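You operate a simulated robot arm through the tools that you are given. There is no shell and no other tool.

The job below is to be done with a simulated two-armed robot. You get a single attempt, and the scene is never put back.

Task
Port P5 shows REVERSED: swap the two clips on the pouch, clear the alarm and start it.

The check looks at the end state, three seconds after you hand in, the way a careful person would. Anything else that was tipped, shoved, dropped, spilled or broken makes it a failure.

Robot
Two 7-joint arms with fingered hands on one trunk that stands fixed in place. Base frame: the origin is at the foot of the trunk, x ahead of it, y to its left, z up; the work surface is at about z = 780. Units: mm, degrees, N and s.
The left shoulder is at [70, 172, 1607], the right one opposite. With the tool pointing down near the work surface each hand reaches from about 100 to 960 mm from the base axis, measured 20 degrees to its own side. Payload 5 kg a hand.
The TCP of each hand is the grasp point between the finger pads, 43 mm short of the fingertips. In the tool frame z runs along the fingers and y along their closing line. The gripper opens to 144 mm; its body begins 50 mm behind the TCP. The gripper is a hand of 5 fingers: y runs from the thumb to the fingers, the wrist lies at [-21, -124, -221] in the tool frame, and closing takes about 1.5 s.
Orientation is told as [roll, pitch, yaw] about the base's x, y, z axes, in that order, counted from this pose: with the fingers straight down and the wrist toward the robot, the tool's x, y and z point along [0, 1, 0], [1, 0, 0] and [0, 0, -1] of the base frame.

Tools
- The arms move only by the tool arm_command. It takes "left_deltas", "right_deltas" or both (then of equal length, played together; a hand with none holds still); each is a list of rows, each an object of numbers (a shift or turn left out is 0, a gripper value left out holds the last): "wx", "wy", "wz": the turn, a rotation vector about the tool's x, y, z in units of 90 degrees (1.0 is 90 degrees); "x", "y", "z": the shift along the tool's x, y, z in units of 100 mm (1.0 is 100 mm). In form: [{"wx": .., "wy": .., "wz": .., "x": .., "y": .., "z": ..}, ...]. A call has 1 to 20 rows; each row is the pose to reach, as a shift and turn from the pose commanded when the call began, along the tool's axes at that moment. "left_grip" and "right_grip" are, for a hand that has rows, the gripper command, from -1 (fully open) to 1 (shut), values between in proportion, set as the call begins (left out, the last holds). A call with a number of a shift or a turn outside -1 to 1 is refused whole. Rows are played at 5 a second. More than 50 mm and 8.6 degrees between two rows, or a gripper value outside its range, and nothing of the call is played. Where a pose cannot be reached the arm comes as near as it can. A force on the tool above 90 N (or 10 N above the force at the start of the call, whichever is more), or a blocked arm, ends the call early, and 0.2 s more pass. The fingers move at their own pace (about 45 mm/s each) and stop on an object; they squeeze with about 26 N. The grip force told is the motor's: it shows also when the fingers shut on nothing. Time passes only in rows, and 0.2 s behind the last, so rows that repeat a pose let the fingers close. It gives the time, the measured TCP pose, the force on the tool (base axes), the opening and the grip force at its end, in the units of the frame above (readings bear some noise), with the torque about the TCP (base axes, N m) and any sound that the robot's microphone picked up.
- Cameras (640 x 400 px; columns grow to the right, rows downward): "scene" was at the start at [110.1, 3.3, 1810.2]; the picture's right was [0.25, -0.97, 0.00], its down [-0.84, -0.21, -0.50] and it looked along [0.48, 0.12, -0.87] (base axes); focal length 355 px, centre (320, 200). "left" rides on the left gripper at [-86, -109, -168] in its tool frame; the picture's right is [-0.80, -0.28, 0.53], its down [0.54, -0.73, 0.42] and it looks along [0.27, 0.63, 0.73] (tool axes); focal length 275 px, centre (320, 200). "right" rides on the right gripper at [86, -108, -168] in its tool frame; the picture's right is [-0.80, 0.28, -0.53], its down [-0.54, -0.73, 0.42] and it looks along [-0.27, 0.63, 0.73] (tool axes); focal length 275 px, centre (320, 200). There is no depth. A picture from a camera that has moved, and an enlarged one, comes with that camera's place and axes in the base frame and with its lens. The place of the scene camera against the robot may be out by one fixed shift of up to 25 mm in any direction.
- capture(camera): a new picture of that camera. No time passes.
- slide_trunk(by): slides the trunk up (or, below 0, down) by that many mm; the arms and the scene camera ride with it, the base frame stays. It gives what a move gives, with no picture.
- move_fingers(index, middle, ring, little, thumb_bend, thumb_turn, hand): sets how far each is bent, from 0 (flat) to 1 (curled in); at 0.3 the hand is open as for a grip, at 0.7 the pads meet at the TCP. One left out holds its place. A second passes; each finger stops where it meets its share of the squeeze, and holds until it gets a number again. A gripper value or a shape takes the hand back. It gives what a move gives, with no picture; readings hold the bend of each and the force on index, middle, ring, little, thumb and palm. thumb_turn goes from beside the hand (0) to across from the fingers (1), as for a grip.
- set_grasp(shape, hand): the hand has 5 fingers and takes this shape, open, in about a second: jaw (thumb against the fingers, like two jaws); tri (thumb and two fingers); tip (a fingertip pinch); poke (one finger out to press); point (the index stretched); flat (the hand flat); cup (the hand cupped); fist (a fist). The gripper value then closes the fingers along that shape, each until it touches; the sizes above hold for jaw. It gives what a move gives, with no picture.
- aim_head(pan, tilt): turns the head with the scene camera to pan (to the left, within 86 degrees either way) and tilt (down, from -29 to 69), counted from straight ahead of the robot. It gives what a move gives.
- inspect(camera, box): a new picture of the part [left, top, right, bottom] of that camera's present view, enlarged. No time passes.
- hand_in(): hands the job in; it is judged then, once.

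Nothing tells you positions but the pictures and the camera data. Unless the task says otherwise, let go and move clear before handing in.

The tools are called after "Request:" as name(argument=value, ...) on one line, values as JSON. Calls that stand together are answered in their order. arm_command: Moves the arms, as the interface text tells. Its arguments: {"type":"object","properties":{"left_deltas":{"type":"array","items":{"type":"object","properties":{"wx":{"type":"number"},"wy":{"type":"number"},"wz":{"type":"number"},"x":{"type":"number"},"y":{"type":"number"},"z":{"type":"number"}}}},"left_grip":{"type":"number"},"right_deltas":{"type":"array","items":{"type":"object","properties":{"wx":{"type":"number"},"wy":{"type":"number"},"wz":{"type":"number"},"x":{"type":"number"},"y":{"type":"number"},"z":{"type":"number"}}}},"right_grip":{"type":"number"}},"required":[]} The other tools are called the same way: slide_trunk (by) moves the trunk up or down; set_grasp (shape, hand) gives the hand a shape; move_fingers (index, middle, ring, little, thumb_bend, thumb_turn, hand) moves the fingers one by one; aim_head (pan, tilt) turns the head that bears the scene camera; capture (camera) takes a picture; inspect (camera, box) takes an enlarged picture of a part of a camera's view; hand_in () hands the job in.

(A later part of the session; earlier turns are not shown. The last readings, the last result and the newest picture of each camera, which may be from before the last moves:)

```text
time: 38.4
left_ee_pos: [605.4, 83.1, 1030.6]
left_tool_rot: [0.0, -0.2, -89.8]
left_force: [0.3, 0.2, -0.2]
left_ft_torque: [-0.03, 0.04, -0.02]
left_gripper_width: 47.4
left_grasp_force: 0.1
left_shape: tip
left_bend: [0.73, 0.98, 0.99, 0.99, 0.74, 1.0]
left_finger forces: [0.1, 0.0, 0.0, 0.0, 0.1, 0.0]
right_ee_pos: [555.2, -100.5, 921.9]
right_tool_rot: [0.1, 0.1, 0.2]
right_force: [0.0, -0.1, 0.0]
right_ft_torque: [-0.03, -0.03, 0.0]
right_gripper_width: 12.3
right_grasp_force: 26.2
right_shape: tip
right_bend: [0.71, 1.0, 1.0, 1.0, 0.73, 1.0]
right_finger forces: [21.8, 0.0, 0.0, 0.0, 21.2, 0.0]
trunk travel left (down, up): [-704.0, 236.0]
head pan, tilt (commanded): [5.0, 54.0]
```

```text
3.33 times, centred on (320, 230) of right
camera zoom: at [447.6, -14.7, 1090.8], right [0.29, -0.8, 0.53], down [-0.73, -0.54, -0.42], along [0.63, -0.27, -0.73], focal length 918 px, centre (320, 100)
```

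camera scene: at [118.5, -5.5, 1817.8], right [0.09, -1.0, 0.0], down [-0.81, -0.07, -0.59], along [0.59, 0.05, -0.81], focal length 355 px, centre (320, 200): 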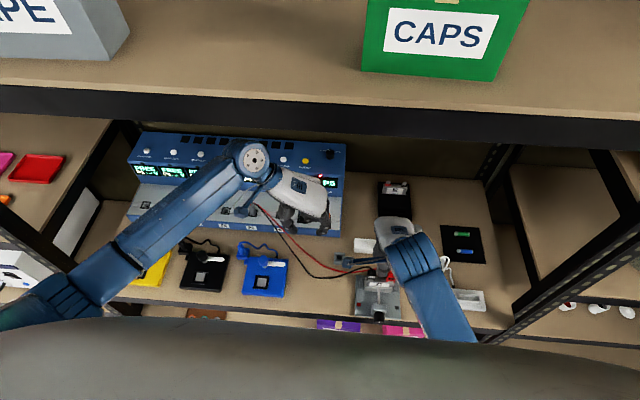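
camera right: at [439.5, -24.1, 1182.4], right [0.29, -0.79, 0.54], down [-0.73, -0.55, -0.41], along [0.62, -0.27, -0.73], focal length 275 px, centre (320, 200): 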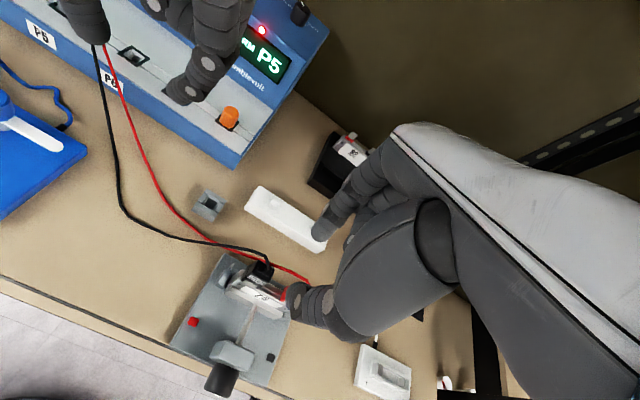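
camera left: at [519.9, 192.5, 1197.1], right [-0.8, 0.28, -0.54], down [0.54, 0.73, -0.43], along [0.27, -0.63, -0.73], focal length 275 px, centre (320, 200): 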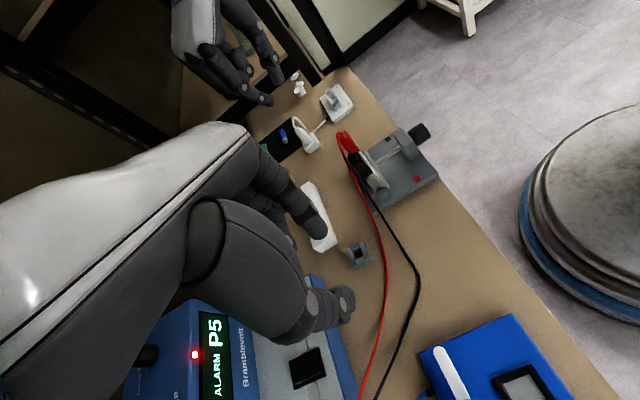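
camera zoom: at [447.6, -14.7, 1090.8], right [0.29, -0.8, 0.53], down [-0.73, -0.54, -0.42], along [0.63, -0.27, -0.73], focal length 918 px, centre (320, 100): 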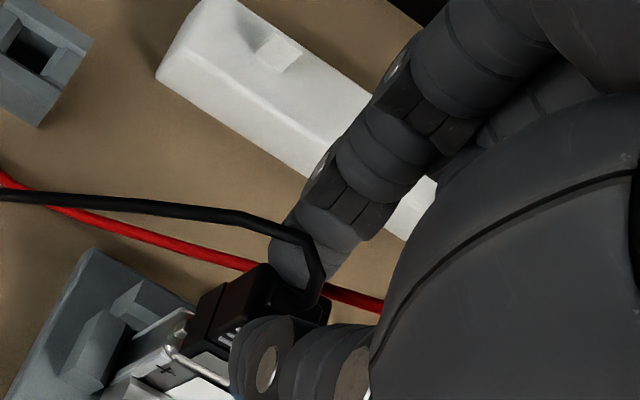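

The grip holds at about 21 N per finger. I lift slowly and watch the force.

Request:
arm_command(right_deltas=[{"z": -0.02}, {"z": -0.04}, {"z": -0.06}, {"z": -0.08}])

Request:
inspect(camera="left", box=[310, 100, 420, 190])

```text
time: 39.4
left_ee_pos: [606.6, 83.5, 1030.8]
left_tool_rot: [0.1, -0.2, -89.8]
left_force: [-0.1, 0.6, 0.6]
left_ft_torque: [-0.01, -0.02, -0.03]
left_gripper_width: 47.7
left_grasp_force: 0.1
left_shape: tip
left_bend: [0.73, 0.98, 0.99, 0.99, 0.74, 1.0]
left_finger forces: [0.1, 0.0, 0.1, 0.0, 0.0, 0.0]
right_ee_pos: [557.1, -101.5, 929.5]
right_tool_rot: [0.1, 0.1, 0.1]
right_force: [0.5, -0.1, -2.6]
right_ft_torque: [0.02, 0.0, -0.01]
right_gripper_width: 12.4
right_grasp_force: 25.8
right_shape: tip
right_bend: [0.71, 1.0, 1.0, 1.0, 0.73, 1.0]
right_finger forces: [21.3, 0.0, 0.1, 0.0, 20.2, 0.0]
trunk travel left (down, up): [-704.0, 236.0]
head pan, tilt (commanded): [5.0, 54.0]
```

```text
4.44 times, centred on (365, 145) of left
camera zoom: at [519.5, 192.5, 1197.4], right [-0.8, 0.28, -0.54], down [0.54, 0.73, -0.43], along [0.27, -0.63, -0.73], focal length 1224 px, centre (120, 444)
```

zoom: 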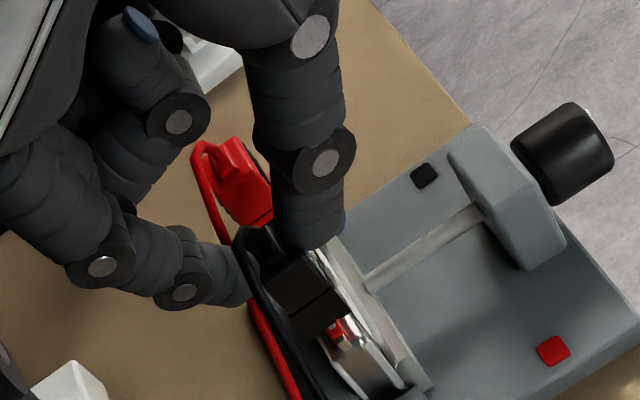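

The clip is sliding up off the tab with only about 2.6 N. I continue lifting.

Request:
arm_command(right_deltas=[{"z": -0.05}, {"z": -0.1}, {"z": -0.15}, {"z": -0.2}, {"z": -0.27}])

Request:
inspect(camera="left", box=[290, 80, 430, 200])

Request:
inspect(camera="right", box=[180, 160, 380, 320])

```text
time: 40.6
left_ee_pos: [605.6, 84.7, 1030.2]
left_tool_rot: [0.1, -0.2, -89.8]
left_force: [0.1, -0.1, 0.0]
left_ft_torque: [-0.01, 0.03, -0.01]
left_gripper_width: 47.7
left_grasp_force: 0.1
left_shape: tip
left_bend: [0.73, 0.98, 0.99, 0.99, 0.74, 1.0]
left_finger forces: [0.0, 0.0, 0.0, 0.0, 0.0, 0.1]
right_ee_pos: [553.9, -100.8, 958.7]
right_tool_rot: [0.2, 0.1, 0.0]
right_force: [-0.6, 0.1, -0.1]
right_ft_torque: [0.01, 0.01, -0.01]
right_gripper_width: 12.5
right_grasp_force: 25.8
right_shape: tip
right_bend: [0.71, 1.0, 1.0, 1.0, 0.73, 1.0]
right_finger forces: [21.9, 0.0, 0.0, 0.0, 21.2, 0.0]
trunk travel left (down, up): [-704.0, 236.0]
head pan, tilt (commanded): [5.0, 54.0]
```

```text
3.33 times, centred on (360, 140) of left
camera zoom: at [519.2, 192.6, 1197.5], right [-0.8, 0.28, -0.54], down [0.54, 0.73, -0.43], along [0.27, -0.63, -0.73], focal length 918 px, centre (187, 400)
```

zoom: 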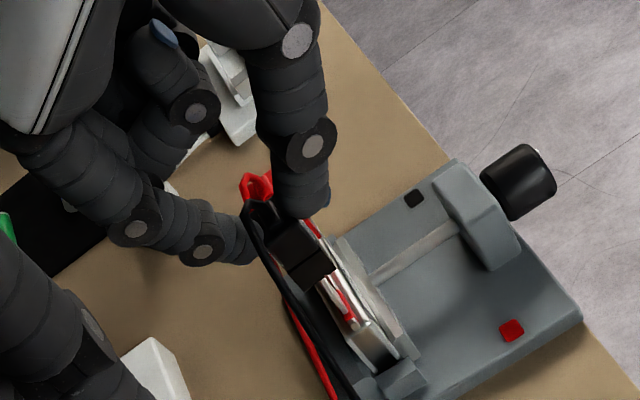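

```text
2.50 times, centred on (280, 240) of right
camera zoom: at [446.8, -14.7, 1125.8], right [0.29, -0.8, 0.53], down [-0.73, -0.54, -0.42], along [0.63, -0.27, -0.73], focal length 688 px, centre (420, 100)
```

zoom: 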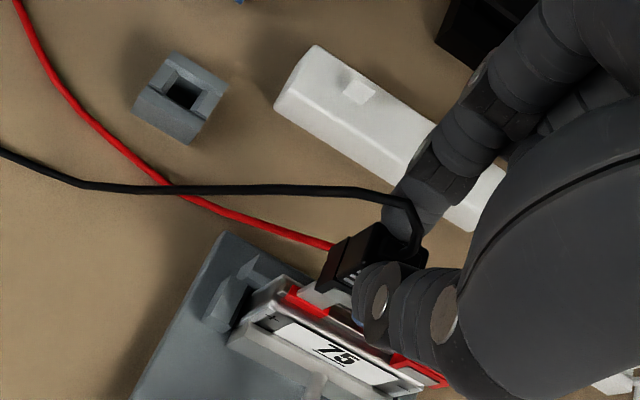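

The black clip is free of the tab. I raise it a little more and carry it back toward the right-hand fin of the white bar, staying high.

Request:
arm_command(right_deltas=[{"z": -0.12}, {"z": -0.25}, {"z": -0.25, "y": 0.25}, {"z": -0.25, "y": 0.5}, {"z": -0.25, "y": 0.75}, {"z": -0.25, "y": 1.0}])

Request:
arm_command(right_deltas=[{"y": 0.1, "x": -0.2}, {"y": 0.2, "x": -0.4}, {"y": 0.32, "x": -0.6}, {"y": 0.32, "x": -0.68}])

Request:
capture(camera="left")

Request:
capture(camera="right")

Request:
capture(camera="scene")

```text
time: 42.0
left_ee_pos: [607.0, 84.3, 1031.6]
left_tool_rot: [-0.1, -0.1, -89.7]
left_force: [0.8, 0.5, -0.2]
left_ft_torque: [0.03, 0.07, -0.02]
left_gripper_width: 47.6
left_grasp_force: 0.1
left_shape: tip
left_bend: [0.73, 0.98, 0.99, 0.99, 0.74, 1.0]
left_finger forces: [0.0, 0.0, 0.1, 0.0, 0.0, 0.0]
right_ee_pos: [657.1, -101.6, 982.1]
right_tool_rot: [0.1, 0.2, 0.0]
right_force: [-0.7, 0.1, 0.0]
right_ft_torque: [0.01, -0.01, -0.01]
right_gripper_width: 12.4
right_grasp_force: 25.7
right_shape: tip
right_bend: [0.71, 1.0, 1.0, 1.0, 0.73, 1.0]
right_finger forces: [21.6, 0.1, 0.0, 0.0, 20.9, 0.0]
trunk travel left (down, up): [-704.0, 236.0]
head pan, tilt (commanded): [5.0, 54.0]
```

```text
time: 43.0
left_ee_pos: [605.2, 85.8, 1031.2]
left_tool_rot: [0.1, -0.2, -89.7]
left_force: [-0.3, -0.1, -0.3]
left_ft_torque: [0.01, -0.05, 0.0]
left_gripper_width: 47.7
left_grasp_force: 0.1
left_shape: tip
left_bend: [0.73, 0.98, 0.99, 0.99, 0.74, 1.0]
left_finger forces: [0.0, 0.1, 0.0, 0.0, 0.0, 0.0]
right_ee_pos: [687.2, -168.1, 981.7]
right_tool_rot: [0.1, 0.0, 0.1]
right_force: [-0.8, 0.5, 0.6]
right_ft_torque: [0.0, 0.0, -0.02]
right_gripper_width: 12.5
right_grasp_force: 25.9
right_shape: tip
right_bend: [0.71, 1.0, 1.0, 1.0, 0.73, 1.0]
right_finger forces: [21.7, 0.0, 0.1, 0.2, 20.8, 0.1]
trunk travel left (down, up): [-704.0, 236.0]
head pan, tilt (commanded): [5.0, 54.0]
```

```text
taken
camera left: at [519.0, 192.2, 1197.7], right [-0.8, 0.28, -0.54], down [0.54, 0.73, -0.42], along [0.27, -0.63, -0.73], focal length 275 px, centre (320, 200)
```

left: 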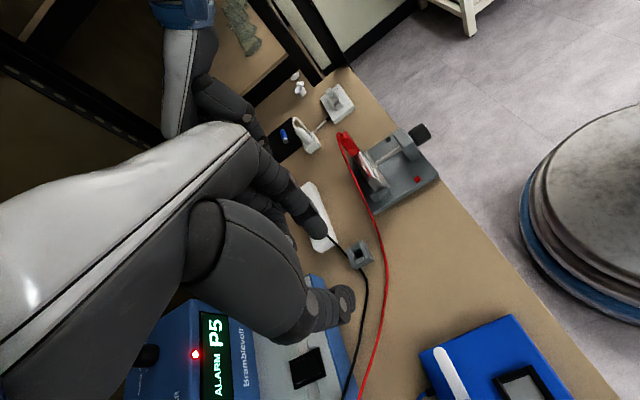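

```text
taken
camera right: at [578.4, -82.1, 1151.1], right [0.29, -0.8, 0.53], down [-0.72, -0.54, -0.42], along [0.63, -0.26, -0.73], focal length 275 px, centre (320, 200)
```

right: 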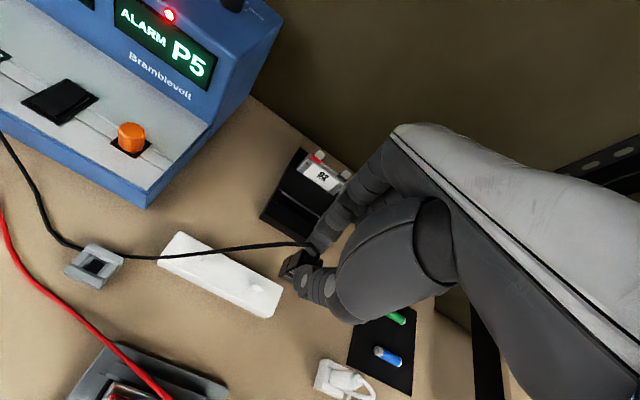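

```text
taken
camera scene: at [117.9, -7.1, 1817.8], right [0.09, -1.0, 0.0], down [-0.81, -0.07, -0.59], along [0.59, 0.05, -0.81], focal length 355 px, centre (320, 200)
```

scene: 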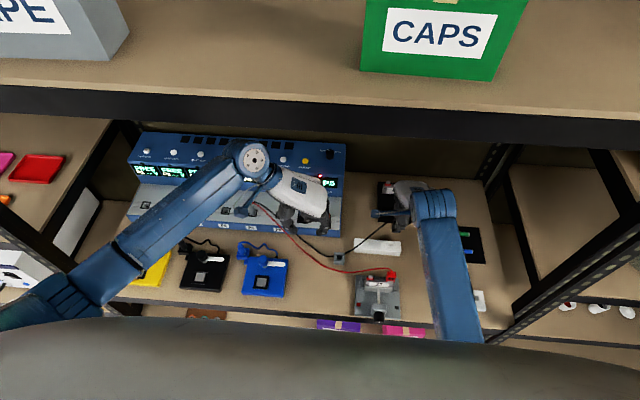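

Request:
inspect(camera="right", box=[40, 210, 340, 340])

Request:
inspect(camera="scene", box=[240, 190, 440, 320])

Request:
inspect(camera="left", box=[290, 110, 450, 270])

```text
2.13 times, centred on (190, 275) of right
camera zoom: at [578.4, -82.1, 1151.1], right [0.29, -0.8, 0.53], down [-0.72, -0.54, -0.42], along [0.63, -0.26, -0.73], focal length 587 px, centre (597, 40)
```

zoom: 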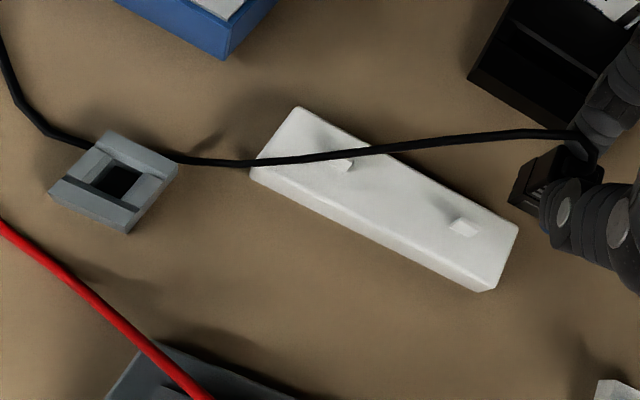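

```text
3.08 times, centred on (340, 255) of scene
camera zoom: at [117.9, -7.1, 1817.8], right [0.09, -1.0, 0.0], down [-0.81, -0.07, -0.59], along [0.59, 0.05, -0.81], focal length 1093 px, centre (258, 31)
```

zoom: 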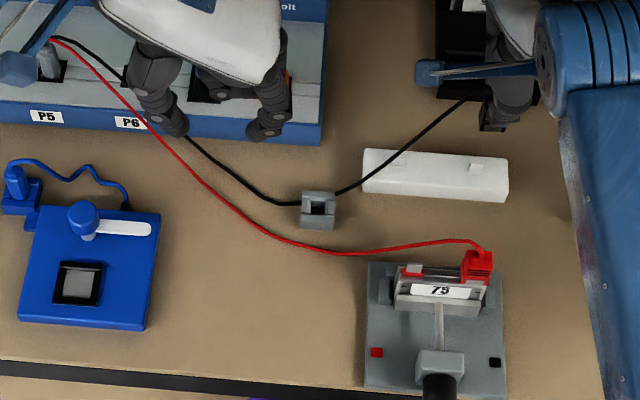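

```text
2.50 times, centred on (370, 190) of left
camera zoom: at [519.0, 192.2, 1197.7], right [-0.8, 0.28, -0.54], down [0.54, 0.73, -0.42], along [0.27, -0.63, -0.73], focal length 688 px, centre (195, 225)
```

zoom: 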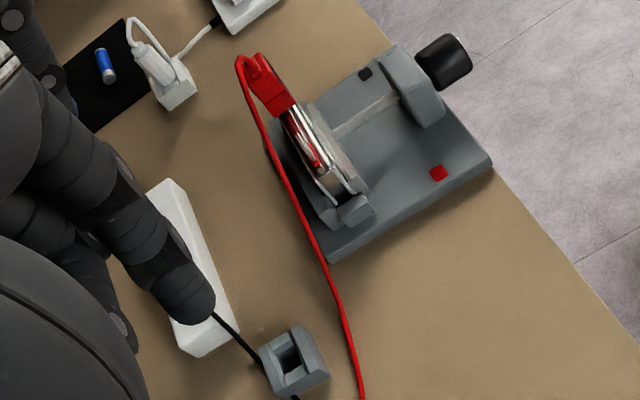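

The small grey block hasn't moved (the wire just lies by it). I look closer at the clip in hand and the right fin, and shift the left observer so that it can see the bar.

Request:
arm_command(left_deltas=[{"x": 0.3, "y": -0.1}, {"x": 0.6, "y": -0.2}, {"x": 0.9, "y": -0.2}])

Request:
capture(camera="left")

Request:
inspect(camera="right", box=[230, 230, 320, 310])

```text
time: 43.8
left_ee_pos: [696.2, 105.2, 1029.3]
left_tool_rot: [0.0, -0.2, -89.8]
left_force: [0.1, -0.7, -0.7]
left_ft_torque: [0.0, -0.03, 0.02]
left_gripper_width: 47.5
left_grasp_force: 0.0
left_shape: tip
left_bend: [0.73, 0.98, 0.99, 0.99, 0.74, 1.0]
left_finger forces: [0.0, 0.0, 0.0, 0.0, 0.1, 0.0]
right_ee_pos: [688.6, -169.4, 981.8]
right_tool_rot: [0.1, 0.1, 0.1]
right_force: [0.3, 0.0, -0.6]
right_ft_torque: [0.01, 0.02, 0.0]
right_gripper_width: 12.6
right_grasp_force: 26.4
right_shape: tip
right_bend: [0.71, 1.0, 1.0, 1.0, 0.73, 1.0]
right_finger forces: [21.6, 0.1, 0.0, 0.0, 20.8, 0.0]
trunk travel left (down, up): [-704.0, 236.0]
head pan, tilt (commanded): [5.0, 54.0]
```

```text
taken
camera left: at [609.6, 212.4, 1196.9], right [-0.8, 0.28, -0.54], down [0.54, 0.73, -0.43], along [0.27, -0.63, -0.73], focal length 275 px, centre (320, 200)
```

left: 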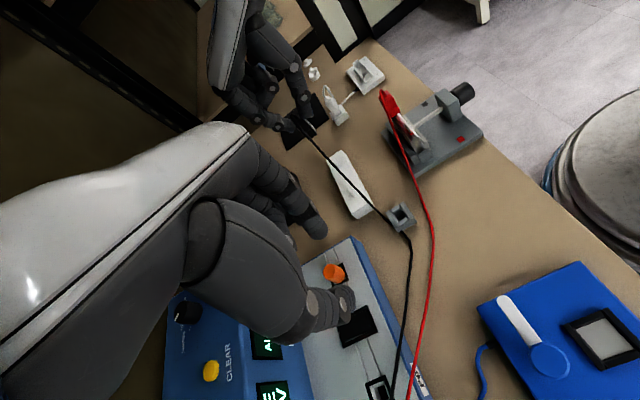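

```text
5.00 times, centred on (275, 270) of right
camera zoom: at [579.3, -82.4, 1150.5], right [0.29, -0.8, 0.53], down [-0.73, -0.54, -0.42], along [0.63, -0.26, -0.73], focal length 1376 px, centre (545, -150)
```

zoom: 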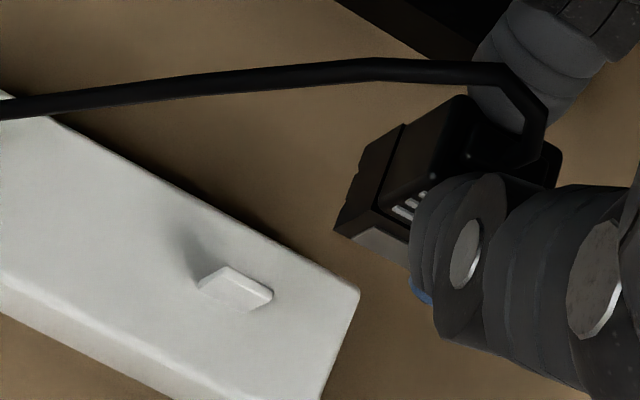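

Request:
inspect(camera="left", box=[270, 90, 390, 230])

Request:
inspect(camera="left", box=[370, 80, 450, 180])

```text
2.86 times, centred on (330, 160) of left
camera zoom: at [609.6, 212.4, 1196.9], right [-0.8, 0.28, -0.54], down [0.54, 0.73, -0.43], along [0.27, -0.63, -0.73], focal length 786 px, centre (291, 314)
```

zoom: 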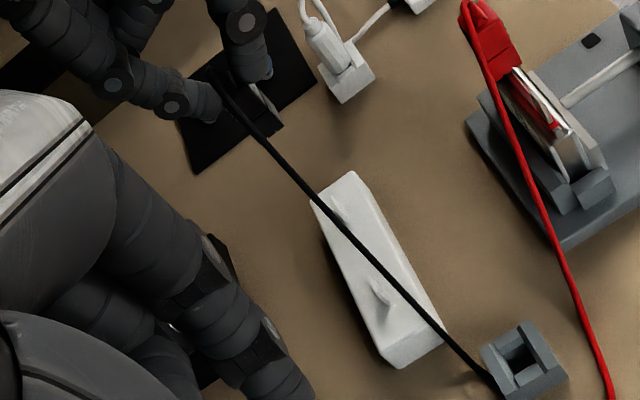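

```text
4.00 times, centred on (410, 130) of left
camera zoom: at [609.6, 212.4, 1196.9], right [-0.8, 0.28, -0.54], down [0.54, 0.73, -0.43], along [0.27, -0.63, -0.73], focal length 1101 px, centre (-40, 480)
```

zoom: 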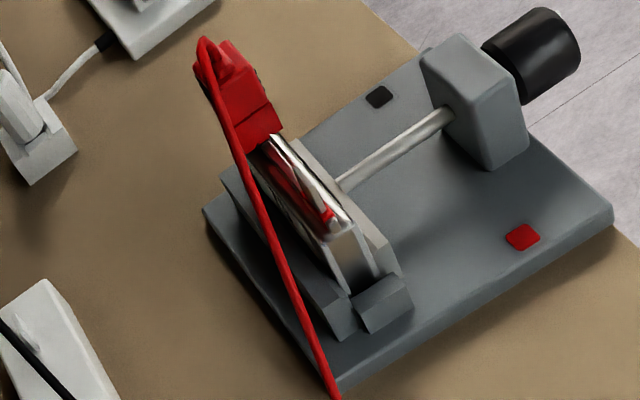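

Request:
inspect(camera="left", box=[325, 145, 385, 220])

Request:
inspect(camera="left", box=[300, 100, 350, 150])

Request:
inspect(camera="right", box=[150, 220, 300, 320])

```text
5.33 times, centred on (355, 182) of left
camera zoom: at [609.6, 212.4, 1196.9], right [-0.8, 0.28, -0.54], down [0.54, 0.73, -0.43], along [0.27, -0.63, -0.73], focal length 1468 px, centre (133, 293)
```

zoom: 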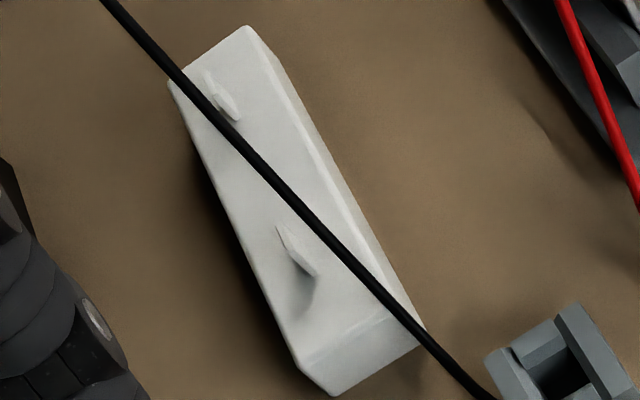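

```text
8.00 times, centred on (325, 125) of left
camera zoom: at [609.6, 212.4, 1196.9], right [-0.8, 0.28, -0.54], down [0.54, 0.73, -0.43], along [0.27, -0.63, -0.73], focal length 2202 px, centre (280, 800)
```

zoom: 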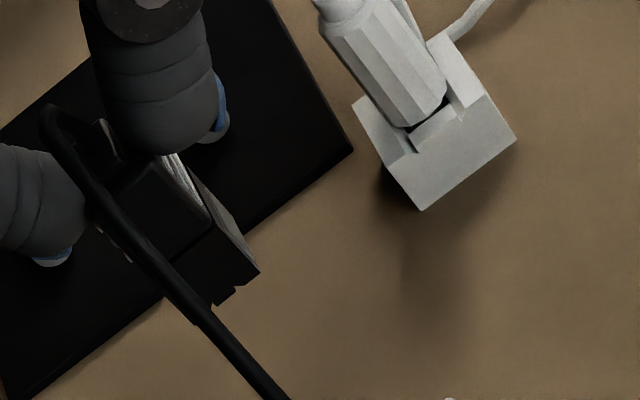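

```text
4.00 times, centred on (225, 270) of right
camera zoom: at [579.3, -82.4, 1150.5], right [0.29, -0.8, 0.53], down [-0.73, -0.54, -0.42], along [0.63, -0.26, -0.73], focal length 1101 px, centre (700, -80)
```

zoom: 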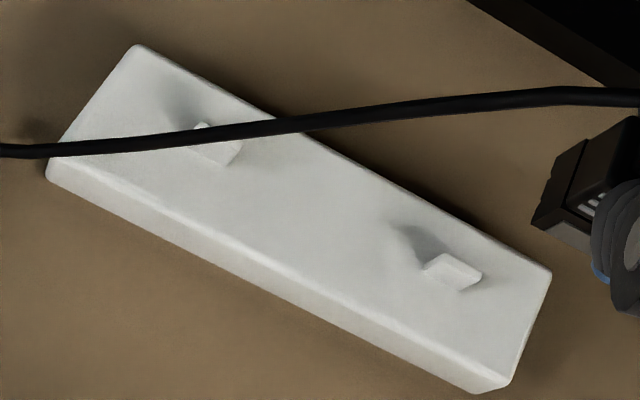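

Request:
inspect(camera="left", box=[318, 118, 338, 142])

Request:
inspect(camera="left", box=[340, 155, 360, 200])

Request:
inspect(camera="right", box=[268, 240, 318, 290])

```text
16.00 times, centred on (328, 130) of left
camera zoom: at [609.6, 212.4, 1196.9], right [-0.8, 0.28, -0.54], down [0.54, 0.73, -0.43], along [0.27, -0.63, -0.73], focal length 4404 px, centre (192, 1320)
```

zoom: 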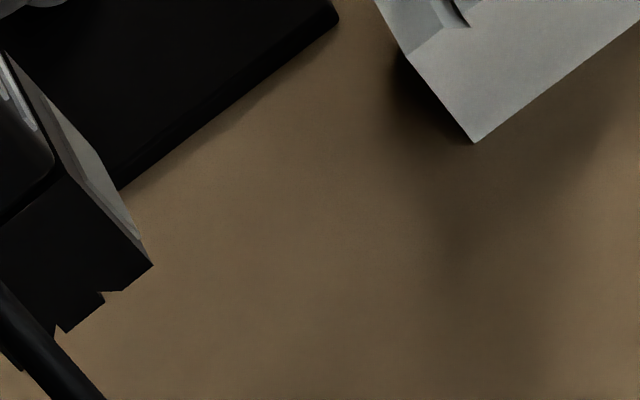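

```text
8.89 times, centred on (350, 178) of left
camera zoom: at [609.6, 212.4, 1196.9], right [-0.8, 0.28, -0.54], down [0.54, 0.73, -0.43], along [0.27, -0.63, -0.73], focal length 2447 px, centre (53, 400)
```

zoom: 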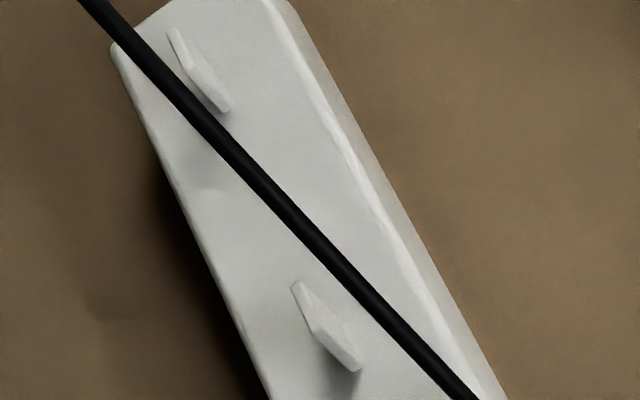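

```text
8.00 times, centred on (293, 265) of right
camera zoom: at [579.3, -82.4, 1150.5], right [0.29, -0.8, 0.53], down [-0.73, -0.54, -0.42], along [0.63, -0.26, -0.73], focal length 2202 px, centre (536, -320)
```

zoom: 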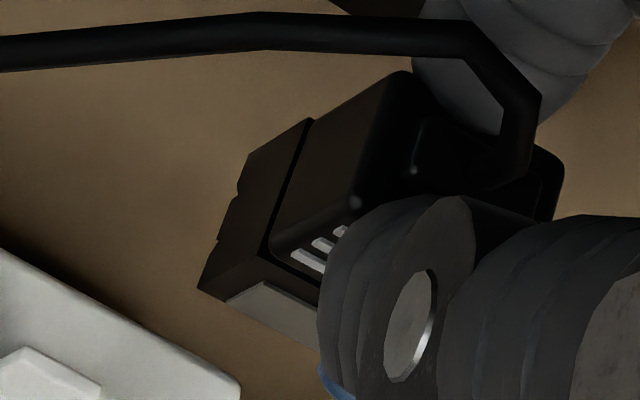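

From both cameras the clip in hand is centred on the TCP with its underside 71 mm below it, and the right fin is 3 mm further forward (x≈690.5, y≈−169, top z≈828). I adjust 3 mm and lower to just above the fin.

Request:
arm_command(right_deltas=[{"y": 0.03, "z": 0.2}, {"y": 0.03, "z": 0.4}, {"y": 0.03, "z": 0.6}, {"y": 0.03, "z": 0.74}])

Request:
inspect(camera="left", box=[310, 110, 380, 180])

Request:
inspect(camera="right", box=[240, 220, 330, 300])

```text
time: 44.8
left_ee_pos: [695.3, 105.4, 1030.8]
left_tool_rot: [0.1, -0.1, -89.9]
left_force: [0.6, 0.4, 0.3]
left_ft_torque: [0.01, -0.03, 0.01]
left_gripper_width: 47.8
left_grasp_force: 0.0
left_shape: tip
left_bend: [0.73, 0.98, 0.99, 0.99, 0.74, 1.0]
left_finger forces: [0.0, 0.0, 0.0, 0.0, 0.0, 0.0]
right_ee_pos: [690.0, -168.9, 907.6]
right_tool_rot: [0.1, 0.1, 0.1]
right_force: [0.9, 0.2, -1.3]
right_ft_torque: [0.0, 0.04, 0.0]
right_gripper_width: 12.2
right_grasp_force: 25.9
right_shape: tip
right_bend: [0.71, 1.0, 1.0, 1.0, 0.73, 1.0]
right_finger forces: [21.5, 0.0, 0.0, 0.0, 20.7, 0.0]
trunk travel left (down, up): [-704.0, 236.0]
head pan, tilt (commanded): [5.0, 54.0]
```

```text
5.71 times, centred on (345, 145) of left
camera zoom: at [609.1, 213.1, 1197.3], right [-0.8, 0.28, -0.54], down [0.54, 0.73, -0.43], along [0.27, -0.63, -0.73], focal length 1573 px, centre (177, 514)
```

zoom: 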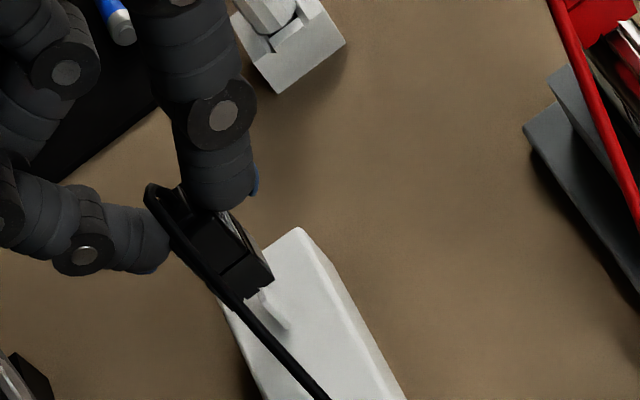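

```text
5.00 times, centred on (285, 260) of right
camera zoom: at [583.1, -83.1, 1075.8], right [0.29, -0.8, 0.53], down [-0.73, -0.54, -0.42], along [0.63, -0.27, -0.73], focal length 1376 px, centre (495, -100)
```

zoom: 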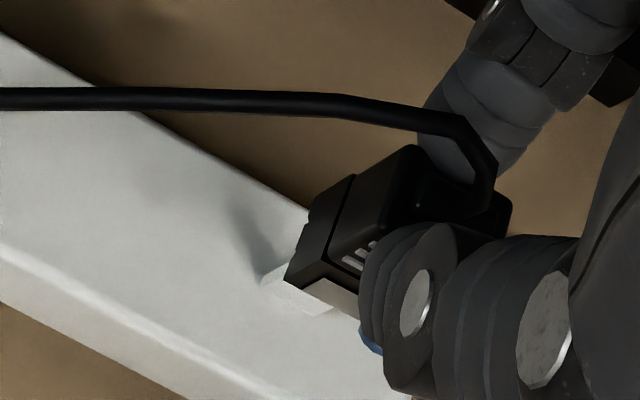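

Request:
inspect(camera="left", box=[345, 145, 369, 171])

Request:
inspect(camera="right", box=[280, 255, 316, 289])

```text
15.38 times, centred on (357, 158) of left
camera zoom: at [609.1, 213.1, 1197.3], right [-0.8, 0.28, -0.54], down [0.54, 0.73, -0.43], along [0.27, -0.63, -0.73], focal length 4235 px, centre (-249, 846)
```

zoom: 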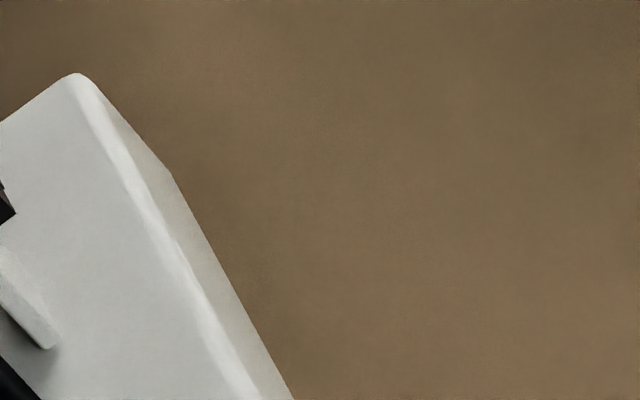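

```text
11.76 times, centred on (298, 272) of right
camera zoom: at [583.1, -83.1, 1075.8], right [0.29, -0.8, 0.53], down [-0.73, -0.54, -0.42], along [0.63, -0.27, -0.73], focal length 3238 px, centre (579, -647)
```

zoom: 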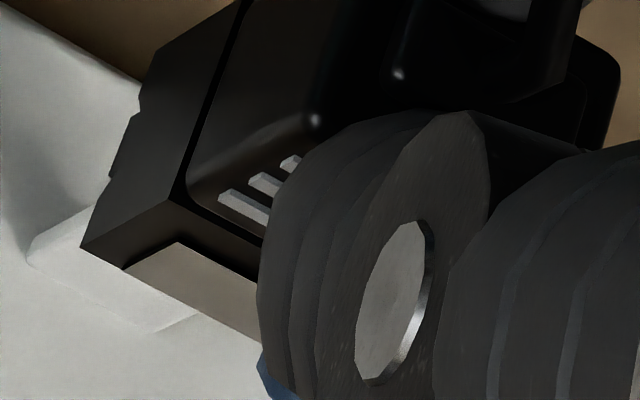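

Request:
inspect(camera="left", box=[328, 140, 364, 172])

```text
12.50 times, centred on (346, 156) of left
camera zoom: at [609.1, 213.1, 1197.3], right [-0.8, 0.28, -0.54], down [0.54, 0.73, -0.43], along [0.27, -0.63, -0.73], focal length 3441 px, centre (-5, 750)
```

zoom: 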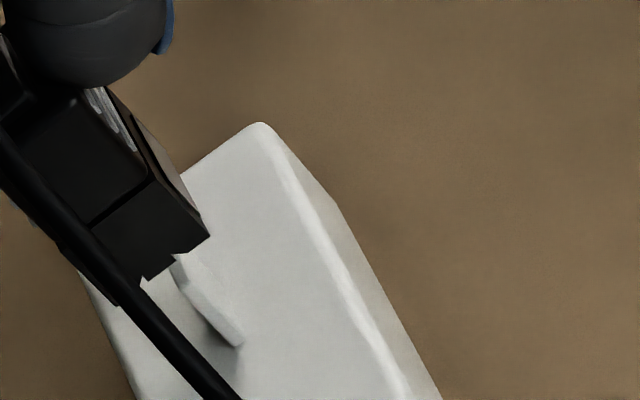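

The clip is within a millimetre of being above the fin. I apply a 0.7 mm correction and lower gently, watching force.

Request:
arm_command(right_deltas=[{"y": -0.007, "z": 0.04}, {"y": -0.007, "z": 0.07}, {"y": -0.007, "z": 0.1}, {"y": -0.007, "z": 0.12}])

Request:
inspect(camera="left", box=[328, 140, 364, 172])

Request:
inspect(camera="right", box=[270, 245, 320, 295])

```text
time: 45.8
left_ee_pos: [695.5, 104.6, 1030.9]
left_tool_rot: [0.2, -0.2, -89.8]
left_force: [1.1, -0.5, -0.4]
left_ft_torque: [0.03, 0.0, 0.01]
left_gripper_width: 47.5
left_grasp_force: 0.1
left_shape: tip
left_bend: [0.73, 0.98, 0.99, 0.99, 0.74, 1.0]
left_finger forces: [0.0, 0.1, 0.0, 0.1, 0.0, 0.0]
right_ee_pos: [689.8, -169.4, 895.7]
right_tool_rot: [0.2, 0.0, 0.1]
right_force: [0.3, -0.3, 0.5]
right_ft_torque: [0.01, 0.0, -0.01]
right_gripper_width: 12.3
right_grasp_force: 25.9
right_shape: tip
right_bend: [0.71, 1.0, 1.0, 1.0, 0.73, 1.0]
right_finger forces: [21.5, 0.0, 0.0, 0.0, 20.7, 0.0]
trunk travel left (down, up): [-704.0, 236.0]
head pan, tilt (commanded): [5.0, 54.0]
```

```text
12.50 times, centred on (346, 156) of left
camera zoom: at [608.9, 213.0, 1197.4], right [-0.8, 0.28, -0.54], down [0.54, 0.73, -0.43], along [0.27, -0.63, -0.73], focal length 3441 px, centre (-5, 750)
```

zoom: 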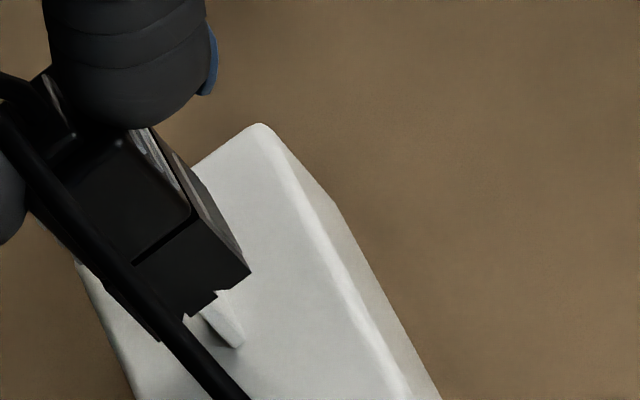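

```text
8.00 times, centred on (295, 270) of right
camera zoom: at [582.1, -83.2, 1064.4], right [0.29, -0.8, 0.53], down [-0.73, -0.54, -0.42], along [0.63, -0.27, -0.73], focal length 2202 px, centre (520, -360)
```

zoom: 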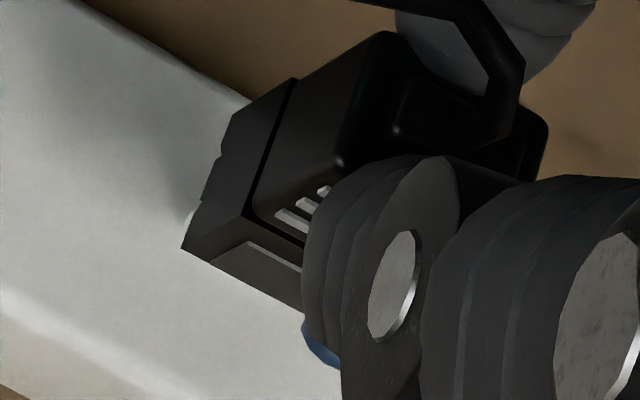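

Request:
arm_command(right_deltas=[{"z": 0.02}, {"z": 0.04}, {"z": 0.06}])

Request:
inspect(camera="left", box=[328, 140, 364, 172])

```text
time: 46.6
left_ee_pos: [694.8, 106.1, 1031.4]
left_tool_rot: [0.1, -0.1, -89.9]
left_force: [-0.3, -0.6, -0.9]
left_ft_torque: [0.01, -0.01, 0.0]
left_gripper_width: 47.7
left_grasp_force: 0.0
left_shape: tip
left_bend: [0.73, 0.98, 0.99, 0.99, 0.74, 1.0]
left_finger forces: [0.0, 0.0, 0.1, 0.1, 0.0, 0.0]
right_ee_pos: [689.9, -169.1, 890.8]
right_tool_rot: [0.1, 0.0, 0.1]
right_force: [-0.1, -0.3, 2.2]
right_ft_torque: [-0.03, 0.03, -0.02]
right_gripper_width: 12.3
right_grasp_force: 26.1
right_shape: tip
right_bend: [0.71, 1.0, 1.0, 1.0, 0.73, 1.0]
right_finger forces: [21.9, 0.0, 0.1, 0.0, 22.1, 0.0]
trunk travel left (down, up): [-704.0, 236.0]
head pan, tilt (commanded): [5.0, 54.0]
```

```text
12.50 times, centred on (346, 156) of left
camera zoom: at [608.6, 213.0, 1197.6], right [-0.8, 0.28, -0.54], down [0.54, 0.73, -0.42], along [0.27, -0.63, -0.73], focal length 3441 px, centre (-5, 750)
```

zoom: 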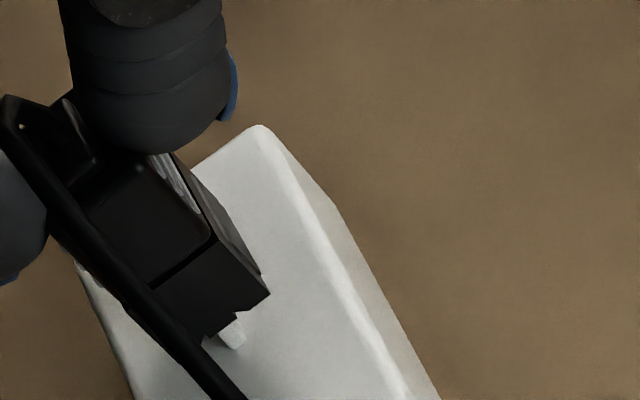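

The force of about 2 N upward matches the sliding friction seen on the tab, so the fin is entering the slot. I continue down in small steps.

Request:
arm_command(right_deltas=[{"z": 0.02}, {"z": 0.04}, {"z": 0.05}])

Request:
inspect(camera="left", box=[328, 140, 364, 172])

Request:
inspect(camera="right", box=[240, 220, 330, 300])

```text
time: 47.4
left_ee_pos: [694.9, 105.4, 1031.0]
left_tool_rot: [0.0, -0.1, -89.9]
left_force: [-0.5, -0.7, 0.0]
left_ft_torque: [-0.01, 0.03, -0.01]
left_gripper_width: 47.3
left_grasp_force: 0.1
left_shape: tip
left_bend: [0.73, 0.98, 0.99, 0.99, 0.74, 1.0]
left_finger forces: [0.0, 0.0, 0.0, 0.1, 0.0, 0.0]
right_ee_pos: [690.3, -167.9, 886.3]
right_tool_rot: [0.2, 0.0, 0.1]
right_force: [0.6, 1.0, 1.9]
right_ft_torque: [0.02, 0.0, 0.0]
right_gripper_width: 12.6
right_grasp_force: 25.5
right_shape: tip
right_bend: [0.71, 1.0, 1.0, 1.0, 0.73, 1.0]
right_finger forces: [22.2, 0.1, 0.1, 0.0, 21.8, 0.1]
trunk travel left (down, up): [-704.0, 236.0]
head pan, tilt (commanded): [5.0, 54.0]
```

```text
12.50 times, centred on (346, 156) of left
camera zoom: at [608.8, 213.0, 1197.4], right [-0.8, 0.28, -0.54], down [0.54, 0.73, -0.43], along [0.27, -0.63, -0.73], focal length 3441 px, centre (-5, 750)
```

zoom: 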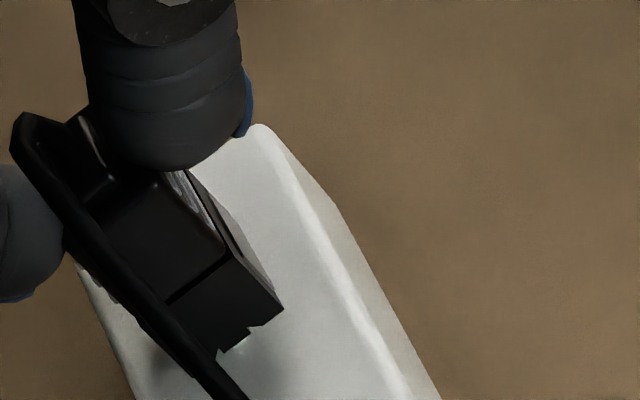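

```text
5.00 times, centred on (285, 260) of right
camera zoom: at [582.0, -82.6, 1054.0], right [0.29, -0.8, 0.53], down [-0.73, -0.54, -0.42], along [0.63, -0.27, -0.73], focal length 1376 px, centre (495, -100)
```

zoom: 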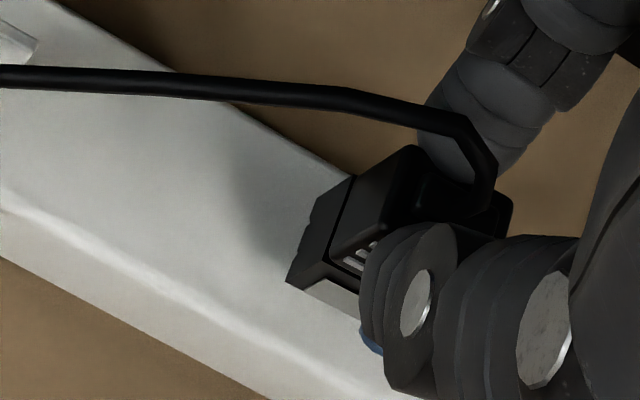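

Request:
arm_command(right_deltas=[{"z": 0.015}, {"z": 0.03}])

Request:
inspect(camera="left", box=[328, 140, 364, 172])

```text
time: 48.0
left_ee_pos: [695.1, 105.0, 1030.7]
left_tool_rot: [0.0, -0.3, -89.8]
left_force: [0.0, 1.1, 0.5]
left_ft_torque: [0.0, -0.02, 0.0]
left_gripper_width: 47.6
left_grasp_force: 0.0
left_shape: tip
left_bend: [0.73, 0.98, 0.99, 0.99, 0.74, 1.0]
left_finger forces: [0.1, 0.0, 0.0, 0.0, 0.0, 0.0]
right_ee_pos: [690.2, -169.6, 882.3]
right_tool_rot: [0.1, 0.1, 0.1]
right_force: [-0.1, 0.4, 2.6]
right_ft_torque: [0.03, 0.0, -0.01]
right_gripper_width: 12.6
right_grasp_force: 26.1
right_shape: tip
right_bend: [0.71, 1.0, 1.0, 1.0, 0.73, 1.0]
right_finger forces: [22.1, 0.0, 0.1, 0.0, 21.9, 0.0]
trunk travel left (down, up): [-704.0, 236.0]
head pan, tilt (commanded): [5.0, 54.0]
```

```text
12.50 times, centred on (346, 156) of left
camera zoom: at [608.7, 213.1, 1197.5], right [-0.8, 0.28, -0.54], down [0.54, 0.73, -0.43], along [0.27, -0.63, -0.73], focal length 3441 px, centre (-5, 750)
```

zoom: 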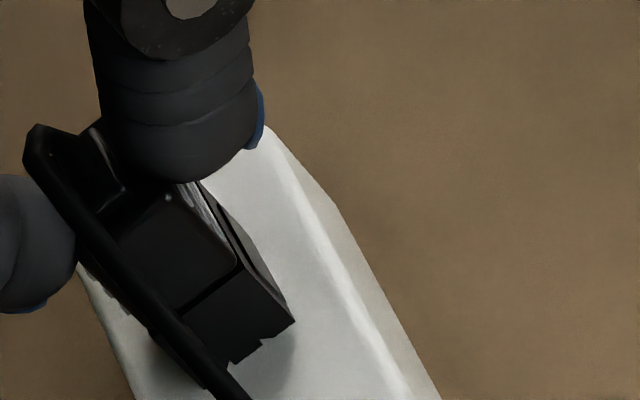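

The clip is seated about 14 mm onto the fin. I release it and check it stays.

Request:
arm_command(right_deltas=[{}, {}, {}, {}, {}], right_grip=0.4)

Request:
inspect(camera="left", box=[310, 120, 380, 180])

Request:
inspect(camera="right", box=[240, 200, 350, 300])

```text
time: 49.2
left_ee_pos: [694.9, 104.5, 1030.6]
left_tool_rot: [0.2, -0.2, -89.8]
left_force: [1.1, 0.5, 0.4]
left_ft_torque: [-0.01, 0.0, 0.0]
left_gripper_width: 47.5
left_grasp_force: 0.2
left_shape: tip
left_bend: [0.73, 0.98, 0.99, 0.99, 0.74, 1.0]
left_finger forces: [0.0, 0.0, 0.1, 0.0, 0.1, 0.1]
right_ee_pos: [690.0, -169.2, 882.0]
right_tool_rot: [0.2, 0.0, 0.1]
right_force: [-0.3, -0.2, -0.7]
right_ft_torque: [-0.02, 0.0, -0.02]
right_gripper_width: 42.8
right_grasp_force: 0.1
right_shape: tip
right_bend: [0.73, 0.98, 0.99, 0.99, 0.74, 1.0]
right_finger forces: [0.0, 0.1, 0.0, 0.0, 0.0, 0.0]
trunk travel left (down, up): [-704.0, 236.0]
head pan, tilt (commanded): [5.0, 54.0]
```

```text
6.67 times, centred on (345, 150) of left
camera zoom: at [608.8, 213.0, 1197.4], right [-0.8, 0.28, -0.54], down [0.54, 0.73, -0.43], along [0.27, -0.63, -0.73], focal length 1835 px, centre (153, 533)
```

zoom: 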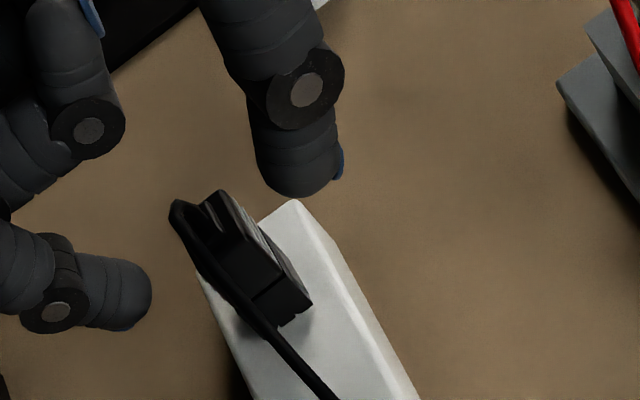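

```text
4.00 times, centred on (295, 250) of right
camera zoom: at [582.3, -83.0, 1050.3], right [0.29, -0.8, 0.53], down [-0.73, -0.54, -0.42], along [0.63, -0.27, -0.73], focal length 1101 px, centre (420, 0)
```

zoom: 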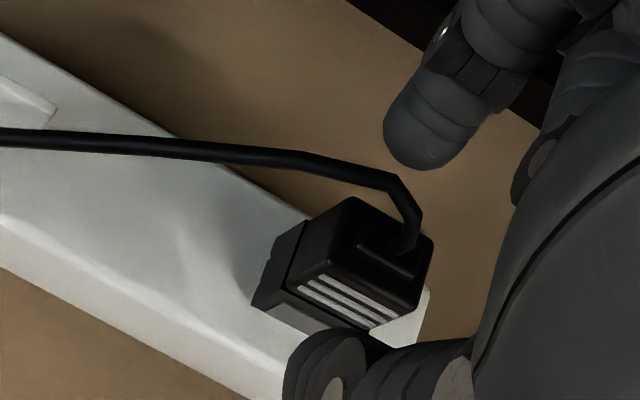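

Parked firmly. I lift clear and move back over to the red clip, keeping high above the wires.

Request:
arm_command(right_deltas=[{"z": -0.2}, {"z": -0.4}, {"z": -0.6}, {"z": -0.8}, {"z": -1.0}])

Request:
arm_command(right_deltas=[{"y": -0.25}, {"y": -0.5}, {"y": -0.75}, {"y": -1.0}])

Request:
arm_command(right_deltas=[{"y": -0.2, "x": 0.06}, {"y": -0.34, "x": 0.12}])

Request:
inspect(camera="right", box=[160, 180, 340, 340])

Request:
inspect(camera="left", box=[290, 60, 450, 200])

```text
time: 50.4
left_ee_pos: [694.7, 106.1, 1031.0]
left_tool_rot: [0.1, -0.2, -89.7]
left_force: [-0.2, -0.5, -0.8]
left_ft_torque: [0.05, 0.01, 0.0]
left_gripper_width: 47.5
left_grasp_force: 0.2
left_shape: tip
left_bend: [0.73, 0.98, 0.99, 0.99, 0.74, 1.0]
left_finger forces: [0.1, 0.0, 0.0, 0.0, 0.0, 0.0]
right_ee_pos: [690.0, -170.3, 984.0]
right_tool_rot: [0.1, 0.1, 0.1]
right_force: [0.3, -0.2, 0.7]
right_ft_torque: [0.0, 0.0, -0.05]
right_gripper_width: 42.7
right_grasp_force: 0.1
right_shape: tip
right_bend: [0.73, 0.98, 0.99, 0.99, 0.74, 1.0]
right_finger forces: [0.0, 0.1, 0.0, 0.0, 0.0, 0.0]
trunk travel left (down, up): [-704.0, 236.0]
head pan, tilt (commanded): [5.0, 54.0]
```

```text
time: 51.4
left_ee_pos: [694.4, 105.0, 1031.2]
left_tool_rot: [0.0, -0.2, -89.8]
left_force: [-0.9, -0.1, -0.5]
left_ft_torque: [-0.01, -0.04, -0.01]
left_gripper_width: 47.3
left_grasp_force: 0.0
left_shape: tip
left_bend: [0.73, 0.98, 0.99, 0.99, 0.74, 1.0]
left_finger forces: [0.0, 0.0, 0.0, 0.0, 0.0, 0.0]
right_ee_pos: [588.7, -169.1, 983.0]
right_tool_rot: [0.1, -0.1, 0.2]
right_force: [0.5, -0.7, -0.9]
right_ft_torque: [0.03, -0.01, -0.02]
right_gripper_width: 42.9
right_grasp_force: 0.0
right_shape: tip
right_bend: [0.73, 0.98, 0.99, 0.99, 0.74, 1.0]
right_finger forces: [0.0, 0.1, 0.0, 0.1, 0.0, 0.0]
trunk travel left (down, up): [-704.0, 236.0]
head pan, tilt (commanded): [5.0, 54.0]
```

```text
time: 52.0
left_ee_pos: [694.2, 107.0, 1032.1]
left_tool_rot: [0.2, -0.2, -89.8]
left_force: [-0.5, -0.9, 0.6]
left_ft_torque: [-0.01, -0.02, 0.01]
left_gripper_width: 47.5
left_grasp_force: 0.1
left_shape: tip
left_bend: [0.73, 0.98, 0.99, 0.99, 0.74, 1.0]
left_finger forces: [0.0, 0.0, 0.0, 0.1, 0.0, 0.0]
right_ee_pos: [554.0, -156.9, 983.0]
right_tool_rot: [0.1, 0.0, 0.1]
right_force: [-0.3, -0.2, 0.0]
right_ft_torque: [-0.03, -0.06, 0.0]
right_gripper_width: 42.9
right_grasp_force: 0.1
right_shape: tip
right_bend: [0.73, 0.98, 0.99, 0.99, 0.74, 1.0]
right_finger forces: [0.1, 0.0, 0.0, 0.0, 0.0, 0.0]
trunk travel left (down, up): [-704.0, 236.0]
head pan, tilt (commanded): [5.0, 54.0]
```

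```text
2.50 times, centred on (250, 260) of right
camera zoom: at [445.4, -70.5, 1151.6], right [0.28, -0.8, 0.53], down [-0.72, -0.54, -0.42], along [0.63, -0.27, -0.73], focal length 688 px, centre (495, 50)
```

zoom: 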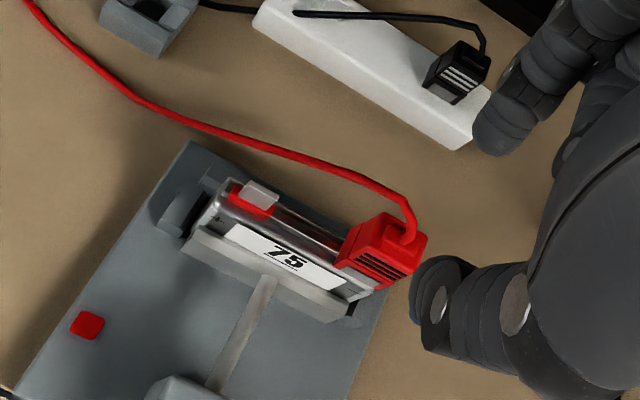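

```text
2.86 times, centred on (370, 130) of left
camera zoom: at [607.4, 213.3, 1198.2], right [-0.8, 0.28, -0.54], down [0.54, 0.73, -0.42], along [0.27, -0.63, -0.73], focal length 786 px, centre (177, 400)
```

zoom: 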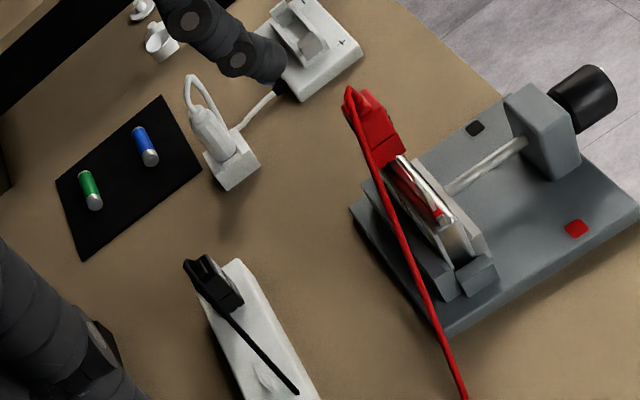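

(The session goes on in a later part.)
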